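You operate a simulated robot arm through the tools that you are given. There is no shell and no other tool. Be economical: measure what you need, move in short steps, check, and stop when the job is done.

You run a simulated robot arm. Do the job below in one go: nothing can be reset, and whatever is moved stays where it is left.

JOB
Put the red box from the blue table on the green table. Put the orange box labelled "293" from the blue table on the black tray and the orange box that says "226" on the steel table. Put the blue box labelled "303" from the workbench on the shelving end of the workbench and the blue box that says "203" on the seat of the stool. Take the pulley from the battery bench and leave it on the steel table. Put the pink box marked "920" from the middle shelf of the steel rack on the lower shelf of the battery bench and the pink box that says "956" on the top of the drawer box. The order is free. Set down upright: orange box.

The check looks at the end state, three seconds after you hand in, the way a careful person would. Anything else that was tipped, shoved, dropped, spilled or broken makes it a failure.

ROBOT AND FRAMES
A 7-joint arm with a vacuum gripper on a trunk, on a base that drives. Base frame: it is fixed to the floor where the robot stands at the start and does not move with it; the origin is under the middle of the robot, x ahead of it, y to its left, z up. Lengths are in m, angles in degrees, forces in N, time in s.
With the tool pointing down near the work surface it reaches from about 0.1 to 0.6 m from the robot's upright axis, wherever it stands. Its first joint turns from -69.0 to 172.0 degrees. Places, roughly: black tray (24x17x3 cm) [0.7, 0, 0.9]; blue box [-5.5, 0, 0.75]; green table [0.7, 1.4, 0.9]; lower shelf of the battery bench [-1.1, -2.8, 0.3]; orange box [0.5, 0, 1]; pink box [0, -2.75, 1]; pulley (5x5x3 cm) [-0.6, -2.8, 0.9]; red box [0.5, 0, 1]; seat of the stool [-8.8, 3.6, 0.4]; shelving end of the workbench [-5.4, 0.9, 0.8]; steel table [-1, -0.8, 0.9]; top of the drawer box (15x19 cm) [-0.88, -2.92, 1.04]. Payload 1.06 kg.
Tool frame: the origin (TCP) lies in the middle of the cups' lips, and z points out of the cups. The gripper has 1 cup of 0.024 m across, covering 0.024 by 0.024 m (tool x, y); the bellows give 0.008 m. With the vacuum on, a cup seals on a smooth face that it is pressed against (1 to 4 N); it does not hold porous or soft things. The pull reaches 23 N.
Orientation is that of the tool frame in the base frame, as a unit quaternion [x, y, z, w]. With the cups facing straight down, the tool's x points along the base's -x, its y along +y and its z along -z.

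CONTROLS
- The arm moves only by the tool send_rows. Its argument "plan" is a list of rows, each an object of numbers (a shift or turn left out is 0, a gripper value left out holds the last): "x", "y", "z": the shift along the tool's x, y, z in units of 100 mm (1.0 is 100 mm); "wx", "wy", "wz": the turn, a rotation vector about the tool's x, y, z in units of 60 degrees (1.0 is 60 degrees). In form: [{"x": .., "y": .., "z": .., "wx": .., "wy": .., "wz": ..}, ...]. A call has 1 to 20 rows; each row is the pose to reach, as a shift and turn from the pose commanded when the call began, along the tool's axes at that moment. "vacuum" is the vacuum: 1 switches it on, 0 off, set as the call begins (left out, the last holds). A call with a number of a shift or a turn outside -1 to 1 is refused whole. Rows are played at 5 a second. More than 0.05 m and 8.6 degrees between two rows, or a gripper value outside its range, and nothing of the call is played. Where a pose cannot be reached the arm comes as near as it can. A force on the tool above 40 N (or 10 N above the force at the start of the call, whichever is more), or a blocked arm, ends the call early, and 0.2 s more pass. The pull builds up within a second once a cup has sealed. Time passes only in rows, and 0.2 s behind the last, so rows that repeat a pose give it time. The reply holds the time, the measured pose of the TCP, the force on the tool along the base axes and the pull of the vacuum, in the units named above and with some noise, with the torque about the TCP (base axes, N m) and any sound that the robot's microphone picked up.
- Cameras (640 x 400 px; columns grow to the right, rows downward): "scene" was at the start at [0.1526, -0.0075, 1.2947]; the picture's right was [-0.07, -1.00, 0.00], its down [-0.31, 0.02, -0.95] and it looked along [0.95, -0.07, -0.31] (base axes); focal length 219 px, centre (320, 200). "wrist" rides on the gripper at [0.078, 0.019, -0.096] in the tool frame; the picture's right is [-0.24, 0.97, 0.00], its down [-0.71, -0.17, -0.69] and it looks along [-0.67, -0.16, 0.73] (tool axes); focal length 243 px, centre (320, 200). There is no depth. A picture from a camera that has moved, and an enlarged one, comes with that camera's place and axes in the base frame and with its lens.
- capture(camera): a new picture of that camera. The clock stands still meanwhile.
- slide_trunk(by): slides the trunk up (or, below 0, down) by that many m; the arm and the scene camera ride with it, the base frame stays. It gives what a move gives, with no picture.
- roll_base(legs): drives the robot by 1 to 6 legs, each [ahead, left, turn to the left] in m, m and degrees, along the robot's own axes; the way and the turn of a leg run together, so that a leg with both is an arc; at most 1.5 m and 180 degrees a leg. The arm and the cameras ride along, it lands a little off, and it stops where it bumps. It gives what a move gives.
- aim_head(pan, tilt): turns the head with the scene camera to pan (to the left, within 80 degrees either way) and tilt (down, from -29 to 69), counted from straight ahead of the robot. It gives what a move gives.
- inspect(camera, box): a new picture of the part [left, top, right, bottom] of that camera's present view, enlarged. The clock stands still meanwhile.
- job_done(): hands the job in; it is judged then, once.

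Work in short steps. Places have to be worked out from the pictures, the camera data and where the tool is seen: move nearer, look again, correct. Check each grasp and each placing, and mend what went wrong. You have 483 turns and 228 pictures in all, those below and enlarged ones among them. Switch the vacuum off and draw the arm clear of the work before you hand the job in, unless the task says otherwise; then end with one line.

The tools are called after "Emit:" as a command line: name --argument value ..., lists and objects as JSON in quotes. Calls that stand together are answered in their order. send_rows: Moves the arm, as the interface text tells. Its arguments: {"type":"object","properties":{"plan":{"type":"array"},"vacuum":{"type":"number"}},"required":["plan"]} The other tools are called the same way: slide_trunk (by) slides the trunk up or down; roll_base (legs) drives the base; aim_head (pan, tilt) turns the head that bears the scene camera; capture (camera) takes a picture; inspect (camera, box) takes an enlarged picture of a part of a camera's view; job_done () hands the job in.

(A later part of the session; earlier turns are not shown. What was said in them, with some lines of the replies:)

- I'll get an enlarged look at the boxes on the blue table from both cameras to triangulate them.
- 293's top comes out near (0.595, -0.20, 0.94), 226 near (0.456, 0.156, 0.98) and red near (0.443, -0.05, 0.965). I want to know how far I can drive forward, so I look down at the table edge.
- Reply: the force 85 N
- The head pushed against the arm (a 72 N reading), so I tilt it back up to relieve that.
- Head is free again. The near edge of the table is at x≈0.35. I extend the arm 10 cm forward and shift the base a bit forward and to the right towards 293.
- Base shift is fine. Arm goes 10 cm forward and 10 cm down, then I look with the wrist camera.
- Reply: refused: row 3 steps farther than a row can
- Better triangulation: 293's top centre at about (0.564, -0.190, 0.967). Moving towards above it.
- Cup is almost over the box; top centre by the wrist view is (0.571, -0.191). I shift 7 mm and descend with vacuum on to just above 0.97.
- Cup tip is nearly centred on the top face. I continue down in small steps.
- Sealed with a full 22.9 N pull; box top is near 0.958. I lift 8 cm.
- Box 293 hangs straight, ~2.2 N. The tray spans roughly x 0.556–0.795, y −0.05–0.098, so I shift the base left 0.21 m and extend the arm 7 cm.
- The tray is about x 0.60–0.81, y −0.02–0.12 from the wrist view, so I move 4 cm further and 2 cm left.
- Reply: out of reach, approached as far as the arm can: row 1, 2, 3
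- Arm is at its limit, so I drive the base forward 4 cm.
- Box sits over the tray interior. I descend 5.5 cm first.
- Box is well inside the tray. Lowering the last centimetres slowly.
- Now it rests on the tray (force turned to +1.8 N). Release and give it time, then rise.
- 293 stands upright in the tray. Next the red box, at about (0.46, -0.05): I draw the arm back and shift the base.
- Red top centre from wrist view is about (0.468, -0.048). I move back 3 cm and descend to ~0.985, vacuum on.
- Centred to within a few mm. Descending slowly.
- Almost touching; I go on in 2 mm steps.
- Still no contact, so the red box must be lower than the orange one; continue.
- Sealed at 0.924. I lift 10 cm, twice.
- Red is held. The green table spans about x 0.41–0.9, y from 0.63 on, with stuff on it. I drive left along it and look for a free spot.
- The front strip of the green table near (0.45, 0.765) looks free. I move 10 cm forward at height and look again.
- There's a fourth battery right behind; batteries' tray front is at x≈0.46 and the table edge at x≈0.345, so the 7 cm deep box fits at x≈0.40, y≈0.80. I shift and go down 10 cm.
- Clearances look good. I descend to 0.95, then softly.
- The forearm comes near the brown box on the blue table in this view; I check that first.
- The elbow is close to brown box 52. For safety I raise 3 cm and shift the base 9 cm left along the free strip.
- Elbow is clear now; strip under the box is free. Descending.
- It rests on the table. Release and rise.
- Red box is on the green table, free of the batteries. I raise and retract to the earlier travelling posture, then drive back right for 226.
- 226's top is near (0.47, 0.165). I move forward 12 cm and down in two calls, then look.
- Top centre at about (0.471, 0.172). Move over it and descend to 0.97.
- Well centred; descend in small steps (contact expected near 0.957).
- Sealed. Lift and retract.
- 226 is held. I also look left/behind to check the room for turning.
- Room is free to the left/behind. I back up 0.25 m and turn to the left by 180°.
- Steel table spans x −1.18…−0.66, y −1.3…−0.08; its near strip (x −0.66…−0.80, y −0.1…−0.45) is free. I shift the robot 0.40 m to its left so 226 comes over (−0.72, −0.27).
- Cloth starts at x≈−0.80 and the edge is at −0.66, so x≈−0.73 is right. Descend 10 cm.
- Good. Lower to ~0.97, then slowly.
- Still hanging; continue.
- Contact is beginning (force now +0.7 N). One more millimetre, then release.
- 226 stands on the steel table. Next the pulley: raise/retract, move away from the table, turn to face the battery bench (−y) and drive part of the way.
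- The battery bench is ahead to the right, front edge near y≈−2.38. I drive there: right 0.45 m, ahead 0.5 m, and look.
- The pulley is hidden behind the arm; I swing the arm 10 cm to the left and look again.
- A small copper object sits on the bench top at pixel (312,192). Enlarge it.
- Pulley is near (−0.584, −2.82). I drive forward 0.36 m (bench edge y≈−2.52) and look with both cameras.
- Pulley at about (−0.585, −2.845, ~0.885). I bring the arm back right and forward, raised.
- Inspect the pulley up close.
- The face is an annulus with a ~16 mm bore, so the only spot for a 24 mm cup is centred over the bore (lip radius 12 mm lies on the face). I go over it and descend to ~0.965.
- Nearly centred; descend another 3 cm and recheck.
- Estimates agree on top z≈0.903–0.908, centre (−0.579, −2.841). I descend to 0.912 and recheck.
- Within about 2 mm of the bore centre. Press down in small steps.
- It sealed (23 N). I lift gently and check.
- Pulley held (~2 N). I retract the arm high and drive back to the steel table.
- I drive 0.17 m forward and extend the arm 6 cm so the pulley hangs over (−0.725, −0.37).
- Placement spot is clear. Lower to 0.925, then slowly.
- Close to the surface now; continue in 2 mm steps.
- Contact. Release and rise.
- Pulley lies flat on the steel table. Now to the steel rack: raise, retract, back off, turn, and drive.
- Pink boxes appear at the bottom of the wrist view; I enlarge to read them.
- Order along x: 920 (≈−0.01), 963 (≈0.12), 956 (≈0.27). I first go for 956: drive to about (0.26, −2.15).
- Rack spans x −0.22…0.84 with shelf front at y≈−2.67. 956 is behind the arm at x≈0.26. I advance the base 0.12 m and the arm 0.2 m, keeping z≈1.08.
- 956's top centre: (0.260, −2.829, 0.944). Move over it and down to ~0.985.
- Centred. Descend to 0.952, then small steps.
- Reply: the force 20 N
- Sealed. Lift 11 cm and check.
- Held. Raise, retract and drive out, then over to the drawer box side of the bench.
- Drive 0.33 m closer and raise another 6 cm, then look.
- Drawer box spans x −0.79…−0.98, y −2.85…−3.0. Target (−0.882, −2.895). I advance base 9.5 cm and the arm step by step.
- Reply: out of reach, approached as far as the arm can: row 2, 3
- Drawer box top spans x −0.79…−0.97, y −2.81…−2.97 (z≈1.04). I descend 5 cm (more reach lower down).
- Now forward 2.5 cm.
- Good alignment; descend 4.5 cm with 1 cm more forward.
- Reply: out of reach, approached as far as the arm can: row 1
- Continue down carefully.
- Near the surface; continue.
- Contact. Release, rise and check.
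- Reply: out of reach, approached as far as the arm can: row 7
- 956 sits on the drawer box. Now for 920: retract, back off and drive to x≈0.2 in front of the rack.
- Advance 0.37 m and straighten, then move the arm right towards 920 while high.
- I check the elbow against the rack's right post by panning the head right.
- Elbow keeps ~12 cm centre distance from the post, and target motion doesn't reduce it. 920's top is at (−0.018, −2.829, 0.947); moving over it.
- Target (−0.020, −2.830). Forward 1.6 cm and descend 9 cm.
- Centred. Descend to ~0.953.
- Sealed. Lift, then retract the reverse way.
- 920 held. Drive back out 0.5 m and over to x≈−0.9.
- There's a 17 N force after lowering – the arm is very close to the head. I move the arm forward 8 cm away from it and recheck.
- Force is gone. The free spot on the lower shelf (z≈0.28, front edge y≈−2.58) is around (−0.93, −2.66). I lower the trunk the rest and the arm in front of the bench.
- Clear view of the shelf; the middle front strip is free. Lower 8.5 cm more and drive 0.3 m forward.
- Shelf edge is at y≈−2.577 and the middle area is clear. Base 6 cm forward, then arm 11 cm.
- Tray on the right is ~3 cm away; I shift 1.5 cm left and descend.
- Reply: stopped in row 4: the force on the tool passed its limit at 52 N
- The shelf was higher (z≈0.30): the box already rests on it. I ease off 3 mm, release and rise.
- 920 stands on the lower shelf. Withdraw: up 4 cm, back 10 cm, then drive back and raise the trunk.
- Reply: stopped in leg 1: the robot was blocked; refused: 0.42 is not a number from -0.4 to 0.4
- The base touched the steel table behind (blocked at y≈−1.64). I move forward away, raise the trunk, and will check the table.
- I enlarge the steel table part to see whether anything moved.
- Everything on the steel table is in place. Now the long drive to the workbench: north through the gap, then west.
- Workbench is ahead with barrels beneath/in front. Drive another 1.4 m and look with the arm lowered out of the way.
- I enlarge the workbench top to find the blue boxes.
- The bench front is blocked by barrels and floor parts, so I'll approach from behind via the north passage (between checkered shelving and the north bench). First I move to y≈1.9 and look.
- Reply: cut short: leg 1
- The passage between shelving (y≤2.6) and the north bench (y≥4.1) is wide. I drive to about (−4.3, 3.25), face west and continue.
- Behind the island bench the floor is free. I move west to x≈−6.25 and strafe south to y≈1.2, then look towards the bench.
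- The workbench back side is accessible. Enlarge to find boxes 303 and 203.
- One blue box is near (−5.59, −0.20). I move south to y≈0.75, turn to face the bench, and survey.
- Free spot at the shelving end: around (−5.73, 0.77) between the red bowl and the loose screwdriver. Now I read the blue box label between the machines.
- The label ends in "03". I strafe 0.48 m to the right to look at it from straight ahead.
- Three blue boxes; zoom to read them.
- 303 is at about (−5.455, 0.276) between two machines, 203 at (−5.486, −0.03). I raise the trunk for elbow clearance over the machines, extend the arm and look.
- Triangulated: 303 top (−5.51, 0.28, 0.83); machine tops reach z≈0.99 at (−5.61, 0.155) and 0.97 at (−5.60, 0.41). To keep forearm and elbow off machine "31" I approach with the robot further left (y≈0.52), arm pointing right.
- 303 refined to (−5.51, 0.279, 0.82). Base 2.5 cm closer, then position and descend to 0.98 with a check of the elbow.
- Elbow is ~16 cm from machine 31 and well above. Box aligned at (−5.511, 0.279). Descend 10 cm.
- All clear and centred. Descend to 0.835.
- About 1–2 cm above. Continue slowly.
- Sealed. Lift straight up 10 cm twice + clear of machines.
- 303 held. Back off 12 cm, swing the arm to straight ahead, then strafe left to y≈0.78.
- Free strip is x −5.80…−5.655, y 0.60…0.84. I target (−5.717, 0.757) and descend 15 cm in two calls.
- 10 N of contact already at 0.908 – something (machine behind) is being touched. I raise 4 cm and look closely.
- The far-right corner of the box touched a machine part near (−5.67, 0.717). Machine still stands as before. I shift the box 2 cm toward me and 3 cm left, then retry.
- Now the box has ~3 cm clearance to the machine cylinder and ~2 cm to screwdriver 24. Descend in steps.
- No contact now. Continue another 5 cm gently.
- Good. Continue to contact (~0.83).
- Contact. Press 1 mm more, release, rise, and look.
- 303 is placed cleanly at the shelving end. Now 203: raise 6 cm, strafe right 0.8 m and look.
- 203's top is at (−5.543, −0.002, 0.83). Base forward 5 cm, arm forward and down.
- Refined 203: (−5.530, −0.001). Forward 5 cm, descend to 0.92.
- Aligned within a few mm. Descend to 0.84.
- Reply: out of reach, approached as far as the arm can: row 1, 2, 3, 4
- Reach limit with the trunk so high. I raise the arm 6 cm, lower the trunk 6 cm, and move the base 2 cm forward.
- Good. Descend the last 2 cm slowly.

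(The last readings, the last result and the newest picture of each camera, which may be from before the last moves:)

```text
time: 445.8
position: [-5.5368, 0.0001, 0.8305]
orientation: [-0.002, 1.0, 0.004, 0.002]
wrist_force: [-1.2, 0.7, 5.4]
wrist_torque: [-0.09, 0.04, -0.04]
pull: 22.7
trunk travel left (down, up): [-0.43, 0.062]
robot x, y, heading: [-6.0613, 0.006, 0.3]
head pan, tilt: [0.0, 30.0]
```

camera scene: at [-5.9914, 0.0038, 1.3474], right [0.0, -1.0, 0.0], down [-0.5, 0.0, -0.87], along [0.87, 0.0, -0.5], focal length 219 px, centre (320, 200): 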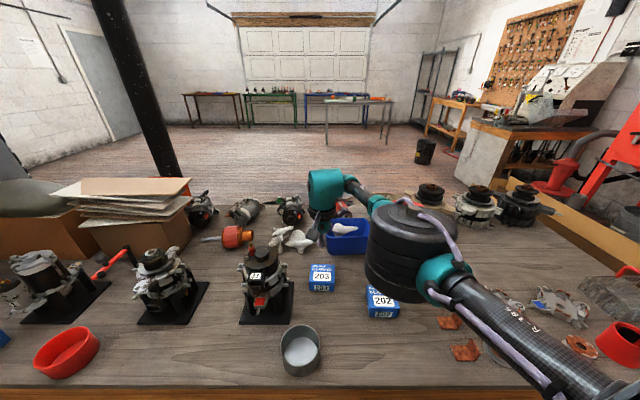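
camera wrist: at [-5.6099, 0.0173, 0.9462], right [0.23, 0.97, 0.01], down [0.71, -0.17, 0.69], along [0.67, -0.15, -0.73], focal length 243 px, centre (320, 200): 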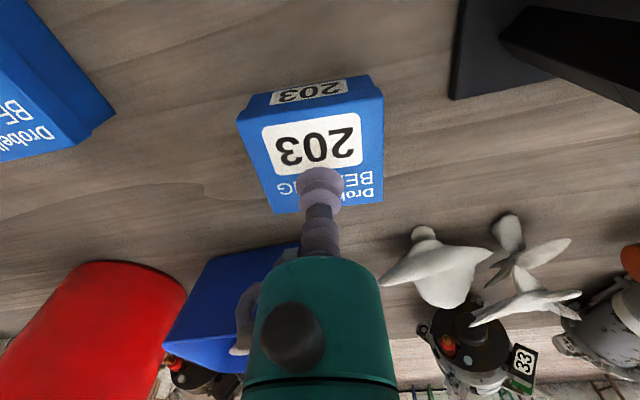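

Sealed. Lift, retract, and back off from the bench.

Emit:
send_rows --plan '[{"z": -0.1}, {"z": -0.4}, {"z": -0.8}, {"z": -1.0}]'

Emit:
send_rows --plan '[{"z": -0.4}, {"z": -0.8}, {"z": -1.0, "x": 0.3}, {"z": -1.0, "x": 0.7}, {"z": -1.0, "x": 1.0}]'

Emit:
roll_base --legs '[[-0.45, 0, 0], [0, 0, 90]]'

Emit:
aim_head --pan 40 --tilt 15

Emit:
capture --camera "scene"

Emit:
capture --camera "wrist"

```text
time: 446.8
position: [-5.5377, -0.0008, 0.9293]
orientation: [-0.002, 1.0, 0.002, 0.002]
wrist_force: [0.4, 0.7, -0.8]
wrist_torque: [0.03, 0.04, -0.01]
pull: 23.2
trunk travel left (down, up): [-0.43, 0.062]
robot x, y, heading: [-6.0637, 0.0054, -0.1]
head pan, tilt: [0.0, 30.0]
```

```text
time: 448.0
position: [-5.638, 0.0006, 1.0274]
orientation: [-0.002, 1.0, 0.003, 0.003]
wrist_force: [0.2, -0.6, -1.2]
wrist_torque: [-0.04, -0.01, -0.02]
pull: 22.8
trunk travel left (down, up): [-0.43, 0.062]
robot x, y, heading: [-6.0605, 0.006, 0.1]
head pan, tilt: [0.0, 30.0]
```

```text
time: 454.6
position: [-6.5136, 0.4301, 1.0274]
orientation: [0.708, -0.707, -0.003, 0.002]
wrist_force: [-0.5, 0.3, -0.9]
wrist_torque: [0.0, 0.01, -0.02]
pull: 22.9
trunk travel left (down, up): [-0.43, 0.062]
robot x, y, heading: [-6.5162, 0.0055, 89.7]
head pan, tilt: [0.0, 30.0]
```

```text
time: 455.6
position: [-6.5121, 0.4295, 1.028]
orientation: [0.707, -0.707, -0.004, 0.001]
wrist_force: [0.0, -0.4, -0.2]
wrist_torque: [0.0, -0.02, 0.03]
pull: 22.8
trunk travel left (down, up): [-0.43, 0.062]
robot x, y, heading: [-6.5187, 0.0017, 89.8]
head pan, tilt: [40.0, 15.0]
```

```text
69 pictures are left
camera scene: at [-6.5811, 0.1333, 1.3059], right [0.77, 0.64, 0.0], down [0.17, -0.2, -0.97], along [-0.62, 0.74, -0.26], focal length 219 px, centre (320, 200)
```

scene: 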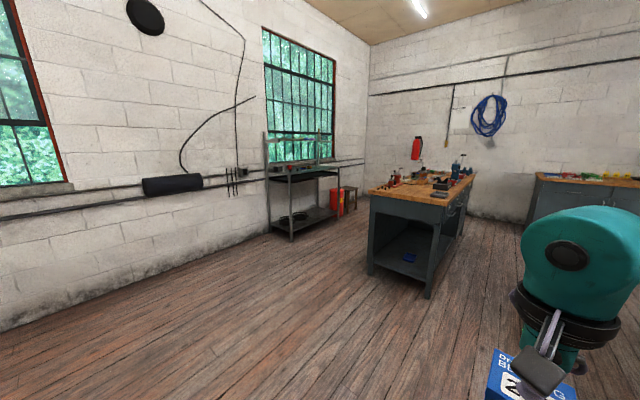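

```text
68 pictures are left
camera wrist: at [-6.5302, 0.3501, 1.1238], right [-0.97, 0.23, 0.01], down [0.17, 0.71, 0.69], along [0.16, 0.67, -0.73], focal length 243 px, centre (320, 200)
```

wrist: 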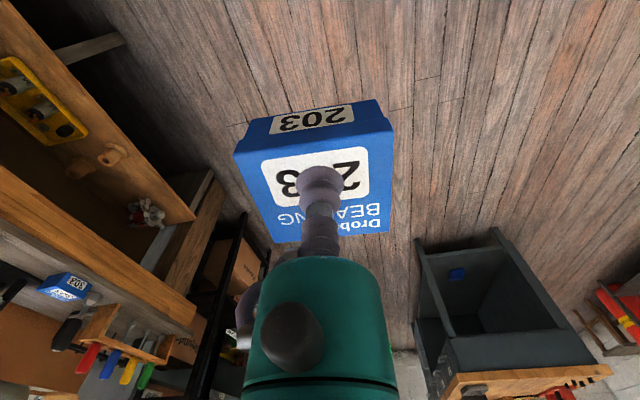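

The stool is visible beyond the drawer bench near the west wall. Enlarge.

Emit:
inspect --camera "scene" --box '[240, 130, 480, 300]'

```text
2.35 times, centred on (360, 215) of scene
camera zoom: at [-6.5811, 0.1333, 1.3059], right [0.77, 0.64, 0.0], down [0.17, -0.2, -0.97], along [-0.62, 0.74, -0.26], focal length 515 px, centre (226, 165)
```

zoom: 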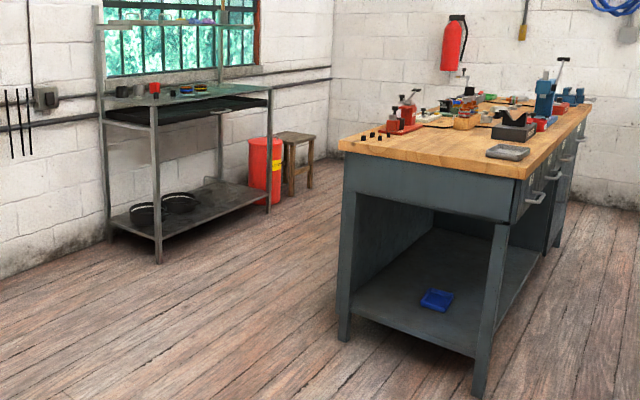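

Corridor between the stand (x≤−8.6) and the drawer bench (x≥−7.5) leads to the stool at (−8.83, 3.67). I drive to its entrance and up it.

Emit:
roll_base --legs '[[0.6, 0.75, 0], [0.5, 0.77, 0], [1.3, 0, 0]]'

Emit:
aim_head --pan 20 --tilt 20

Emit:
capture --camera "scene"

```text
time: 475.4
position: [-8.0571, 2.8023, 1.0283]
orientation: [0.713, -0.701, -0.004, 0.001]
wrist_force: [0.1, -0.4, -1.6]
wrist_torque: [-0.02, 0.0, 0.04]
pull: 23.0
trunk travel left (down, up): [-0.43, 0.062]
robot x, y, heading: [-8.0552, 2.3753, 90.9]
head pan, tilt: [40.0, 15.0]
```

```text
time: 476.2
position: [-8.0559, 2.8022, 1.0282]
orientation: [0.714, -0.7, -0.003, 0.001]
wrist_force: [-0.1, 0.1, -1.1]
wrist_torque: [0.02, 0.0, -0.01]
pull: 22.8
trunk travel left (down, up): [-0.43, 0.062]
robot x, y, heading: [-8.0547, 2.3774, 91.0]
head pan, tilt: [20.0, 20.0]
```

```text
66 pictures are left
camera scene: at [-8.0925, 2.5213, 1.2978], right [0.93, 0.36, 0.0], down [0.12, -0.32, -0.94], along [-0.34, 0.88, -0.34], focal length 219 px, centre (320, 200)
```

scene: 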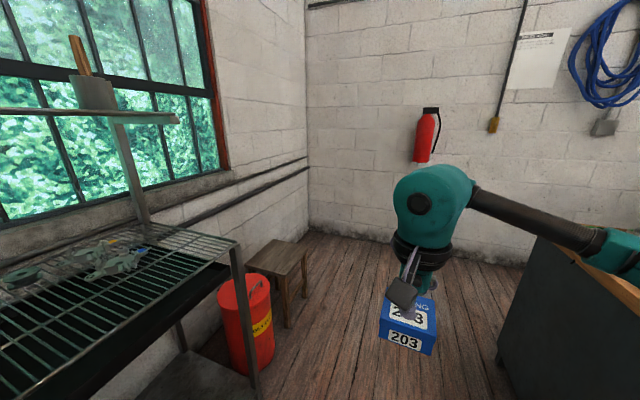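

Seat centre ≈(−8.83, 3.645), seat z≈0.42. I drive up to y≈3.63 and turn left to face it.

Emit:
roll_base --legs '[[1.24, 0, -1], [0, 0, 90]]'

Emit:
aim_head --pan 0 --tilt 28

Emit:
capture --camera "scene"

Emit:
capture --camera "wrist"

```text
time: 486.2
position: [-8.4938, 3.6276, 1.0293]
orientation: [1.0, -0.011, -0.001, 0.004]
wrist_force: [-0.1, 0.6, -1.0]
wrist_torque: [0.0, -0.04, 0.01]
pull: 22.7
trunk travel left (down, up): [-0.43, 0.062]
robot x, y, heading: [-8.0664, 3.6118, 178.7]
head pan, tilt: [20.0, 20.0]
```

```text
time: 487.1
position: [-8.4947, 3.6278, 1.0276]
orientation: [1.0, -0.011, -0.002, 0.003]
wrist_force: [0.3, 0.4, -1.0]
wrist_torque: [0.01, 0.0, -0.03]
pull: 22.9
trunk travel left (down, up): [-0.43, 0.062]
robot x, y, heading: [-8.0657, 3.6118, 178.5]
head pan, tilt: [0.0, 28.0]
```

```text
65 pictures are left
camera scene: at [-8.2208, 3.6143, 1.2849], right [0.02, 1.0, 0.0], down [0.47, -0.01, -0.88], along [-0.88, 0.02, -0.47], focal length 219 px, centre (320, 200)
```

scene: 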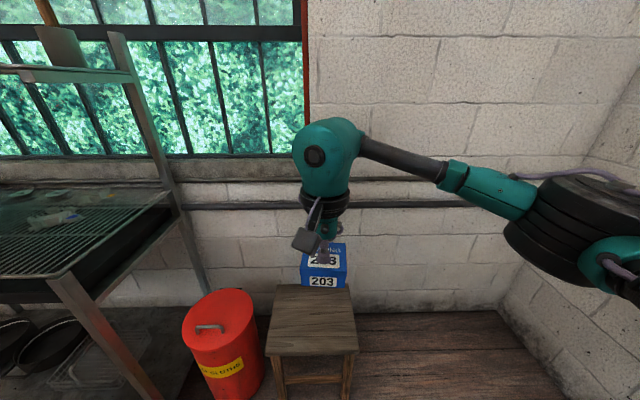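

```text
64 pictures are left
camera wrist: at [-8.4147, 3.6075, 1.1238], right [-0.26, -0.97, 0.01], down [-0.7, 0.19, 0.69], along [-0.66, 0.17, -0.73], focal length 243 px, centre (320, 200)
```

wrist: 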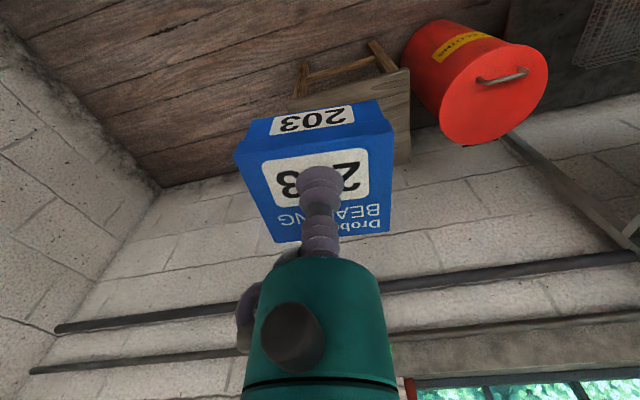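

Seat spans x −8.965…−8.67, y 3.43…3.77. I lower the trunk 0.4 m in front of it, then drive 0.2 m forward.

Emit:
slide_trunk --by -0.4

Emit:
roll_base --legs '[[0.2, 0.02, 1.3]]'

Emit:
send_rows --plan '[{"x": -0.4}, {"x": -0.8}, {"x": -1.0}]'

Emit:
capture --camera "wrist"

Emit:
capture --camera "scene"

```text
time: 490.9
position: [-8.4946, 3.6277, 0.628]
orientation: [1.0, -0.012, -0.002, 0.004]
wrist_force: [0.2, -0.8, -1.0]
wrist_torque: [0.01, -0.02, 0.01]
pull: 22.7
trunk travel left (down, up): [-0.03, 0.462]
robot x, y, heading: [-8.0681, 3.6148, 178.9]
head pan, tilt: [0.0, 28.0]
```

```text
time: 492.5
position: [-8.691, 3.6014, 0.6284]
orientation: [1.0, 0.0, -0.001, 0.004]
wrist_force: [0.4, 0.4, -1.2]
wrist_torque: [-0.01, -0.01, -0.01]
pull: 23.6
trunk travel left (down, up): [-0.03, 0.462]
robot x, y, heading: [-8.2659, 3.596, 179.8]
head pan, tilt: [0.0, 28.0]
```

```text
time: 493.3
position: [-8.7912, 3.6013, 0.6297]
orientation: [1.0, 0.0, -0.002, 0.003]
wrist_force: [-0.1, -0.5, -1.1]
wrist_torque: [-0.01, 0.0, -0.01]
pull: 22.8
trunk travel left (down, up): [-0.03, 0.462]
robot x, y, heading: [-8.2653, 3.596, 179.7]
head pan, tilt: [0.0, 28.0]
```

```text
63 pictures are left
camera wrist: at [-8.7115, 3.5818, 0.7243], right [-0.23, -0.97, 0.01], down [-0.71, 0.18, 0.69], along [-0.67, 0.16, -0.73], focal length 243 px, centre (320, 200)
```

wrist: 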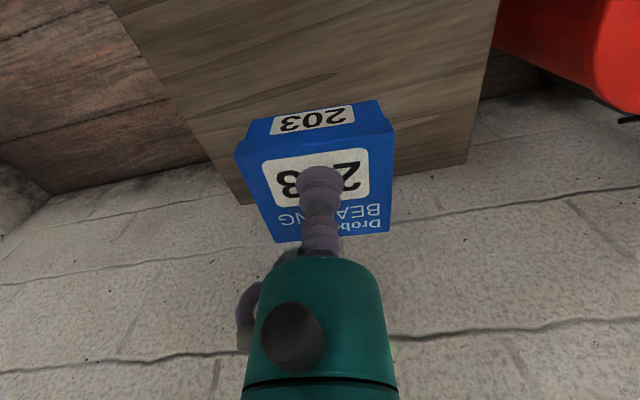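

```text
62 pictures are left
camera scene: at [-8.5434, 3.5942, 0.8614], right [0.0, 1.0, 0.0], down [0.47, 0.0, -0.88], along [-0.88, 0.0, -0.47], focal length 219 px, centre (320, 200)
```

scene: 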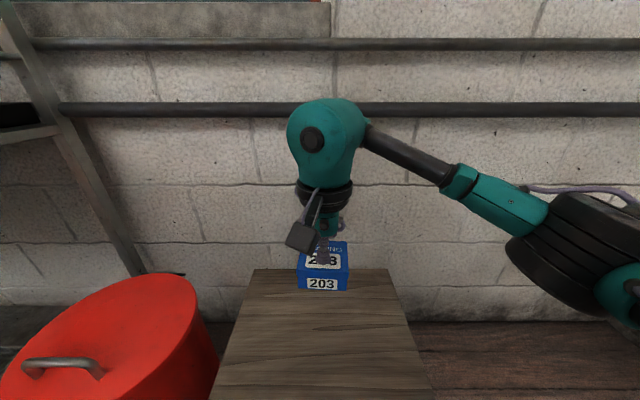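

TCP is over the seat centre region. Descend 10 cm, then gently.

Emit:
send_rows --plan '[{"x": -0.15, "z": 0.4}, {"x": -0.15, "z": 0.8}, {"x": -0.15, "z": 1.0}]'

Emit:
capture --camera "scene"

```text
time: 494.1
position: [-8.8077, 3.5977, 0.5281]
orientation: [1.0, 0.0, -0.002, 0.003]
wrist_force: [-0.9, -0.1, -1.2]
wrist_torque: [0.06, -0.02, 0.02]
pull: 22.7
trunk travel left (down, up): [-0.03, 0.462]
robot x, y, heading: [-8.2673, 3.5929, 179.5]
head pan, tilt: [0.0, 28.0]
```

```text
61 pictures are left
camera scene: at [-8.5434, 3.5942, 0.8614], right [0.0, 1.0, 0.0], down [0.47, 0.0, -0.88], along [-0.88, 0.0, -0.47], focal length 219 px, centre (320, 200)
```

scene: 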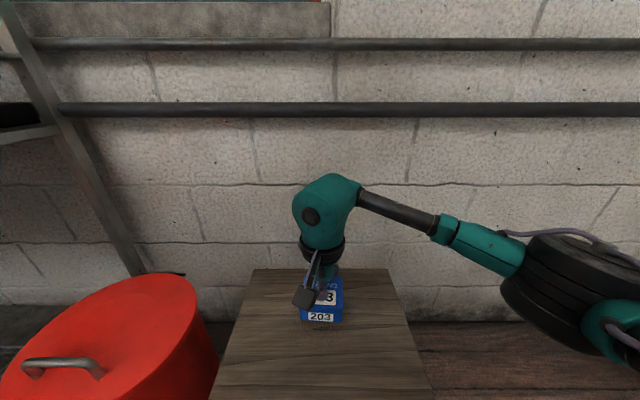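

Emit:
send_rows --plan '[{"z": 0.08}, {"z": 0.16}, {"z": 0.24}, {"z": 0.3}, {"z": 0.3}]'

```text
time: 495.3
position: [-8.8052, 3.6005, 0.4991]
orientation: [1.0, 0.0, -0.001, 0.004]
wrist_force: [0.5, 0.0, -0.4]
wrist_torque: [0.0, -0.01, -0.02]
pull: 22.8
trunk travel left (down, up): [-0.03, 0.462]
robot x, y, heading: [-8.2678, 3.5994, 180.0]
head pan, tilt: [0.0, 28.0]
```

Continue gently.

Emit:
send_rows --plan '[{"z": 0.03}, {"z": 0.06}, {"z": 0.09}, {"z": 0.12}, {"z": 0.12}]'

```text
time: 496.5
position: [-8.8056, 3.6008, 0.488]
orientation: [1.0, 0.001, -0.003, 0.005]
wrist_force: [-5.9, -4.0, 16.0]
wrist_torque: [0.02, -0.03, 0.03]
pull: 23.1
trunk travel left (down, up): [-0.03, 0.462]
robot x, y, heading: [-8.2658, 3.5949, 179.9]
head pan, tilt: [0.0, 28.0]
```

It rests on the seat. Ease off 3 mm, release, rise and verify.

Emit:
send_rows --plan '[{"z": -0.03}, {"z": -0.03}, {"z": -0.03}, {"z": -0.03}, {"z": -0.03}, {"z": -0.2}, {"z": -0.6}, {"z": -1.0}]' --vacuum 0

Emit:
capture --camera "wrist"

Emit:
capture --camera "scene"

```text
time: 498.3
position: [-8.8041, 3.6018, 0.5867]
orientation: [1.0, -0.001, -0.001, 0.002]
wrist_force: [0.4, -0.4, 0.2]
wrist_torque: [-0.03, 0.01, 0.02]
pull: 0.1
trunk travel left (down, up): [-0.03, 0.462]
robot x, y, heading: [-8.2662, 3.5925, 179.7]
head pan, tilt: [0.0, 28.0]
```

```text
60 pictures are left
camera wrist: at [-8.7246, 3.5821, 0.6824], right [-0.24, -0.97, 0.01], down [-0.71, 0.18, 0.69], along [-0.67, 0.16, -0.73], focal length 243 px, centre (320, 200)
```

wrist: 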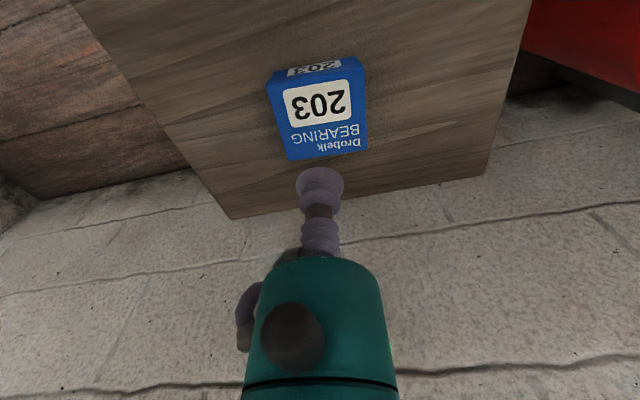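

```text
59 pictures are left
camera scene: at [-8.5434, 3.5942, 0.8614], right [0.0, 1.0, 0.0], down [0.47, 0.0, -0.88], along [-0.88, 0.0, -0.47], focal length 219 px, centre (320, 200)
```

scene: 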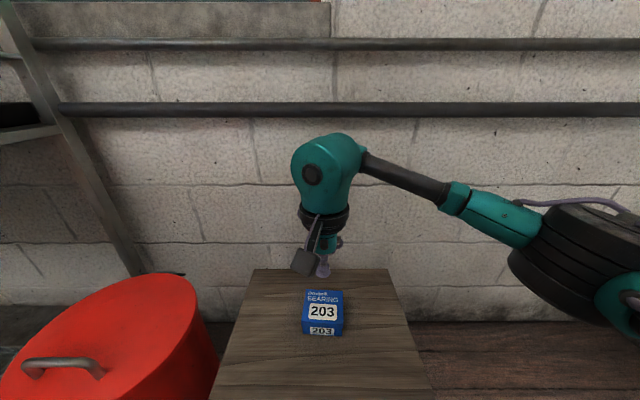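

203 is on the seat. Draw the arm clear: raise 10 cm and back off 0.15 m.

Emit:
send_rows --plan '[{"z": -0.4}, {"z": -0.8}, {"z": -1.0}]'

Emit:
roll_base --legs '[[-0.17, 0, 0]]'

Emit:
capture --camera "scene"

```text
time: 499.1
position: [-8.8057, 3.6005, 0.6883]
orientation: [1.0, 0.0, -0.001, 0.004]
wrist_force: [0.2, -0.3, 0.8]
wrist_torque: [0.01, 0.01, 0.01]
pull: 0.1
trunk travel left (down, up): [-0.03, 0.462]
robot x, y, heading: [-8.2643, 3.5955, 180.0]
head pan, tilt: [0.0, 28.0]
```

```text
time: 500.6
position: [-8.6312, 3.6024, 0.6869]
orientation: [1.0, 0.001, -0.002, 0.003]
wrist_force: [-0.7, 0.3, -0.1]
wrist_torque: [-0.01, 0.02, -0.02]
pull: 0.1
trunk travel left (down, up): [-0.03, 0.462]
robot x, y, heading: [-8.0896, 3.5935, 179.7]
head pan, tilt: [0.0, 28.0]
```

```text
58 pictures are left
camera scene: at [-8.37, 3.5935, 0.8614], right [0.0, 1.0, 0.0], down [0.47, 0.0, -0.88], along [-0.88, 0.0, -0.47], focal length 219 px, centre (320, 200)
```

scene: 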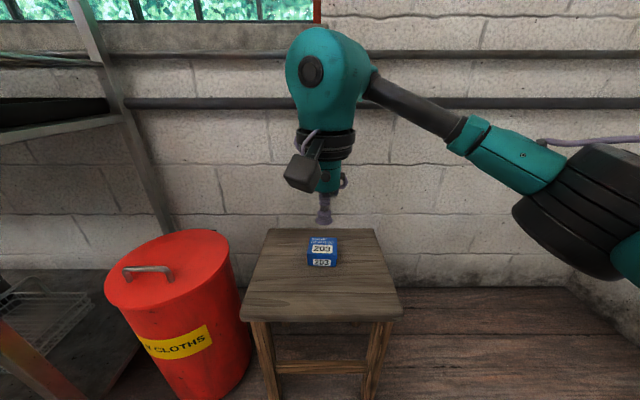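

All items are placed, the vacuum is off and the arm is clear; I hand the job in.

Emit:
job_done

```text
The job is handed in.
```

I put all eight items where the job asked, with both orange boxes upright; on the way the base bumped the steel table and box 303 brushed a machine, and I saw nothing shifted in the pictures afterwards.
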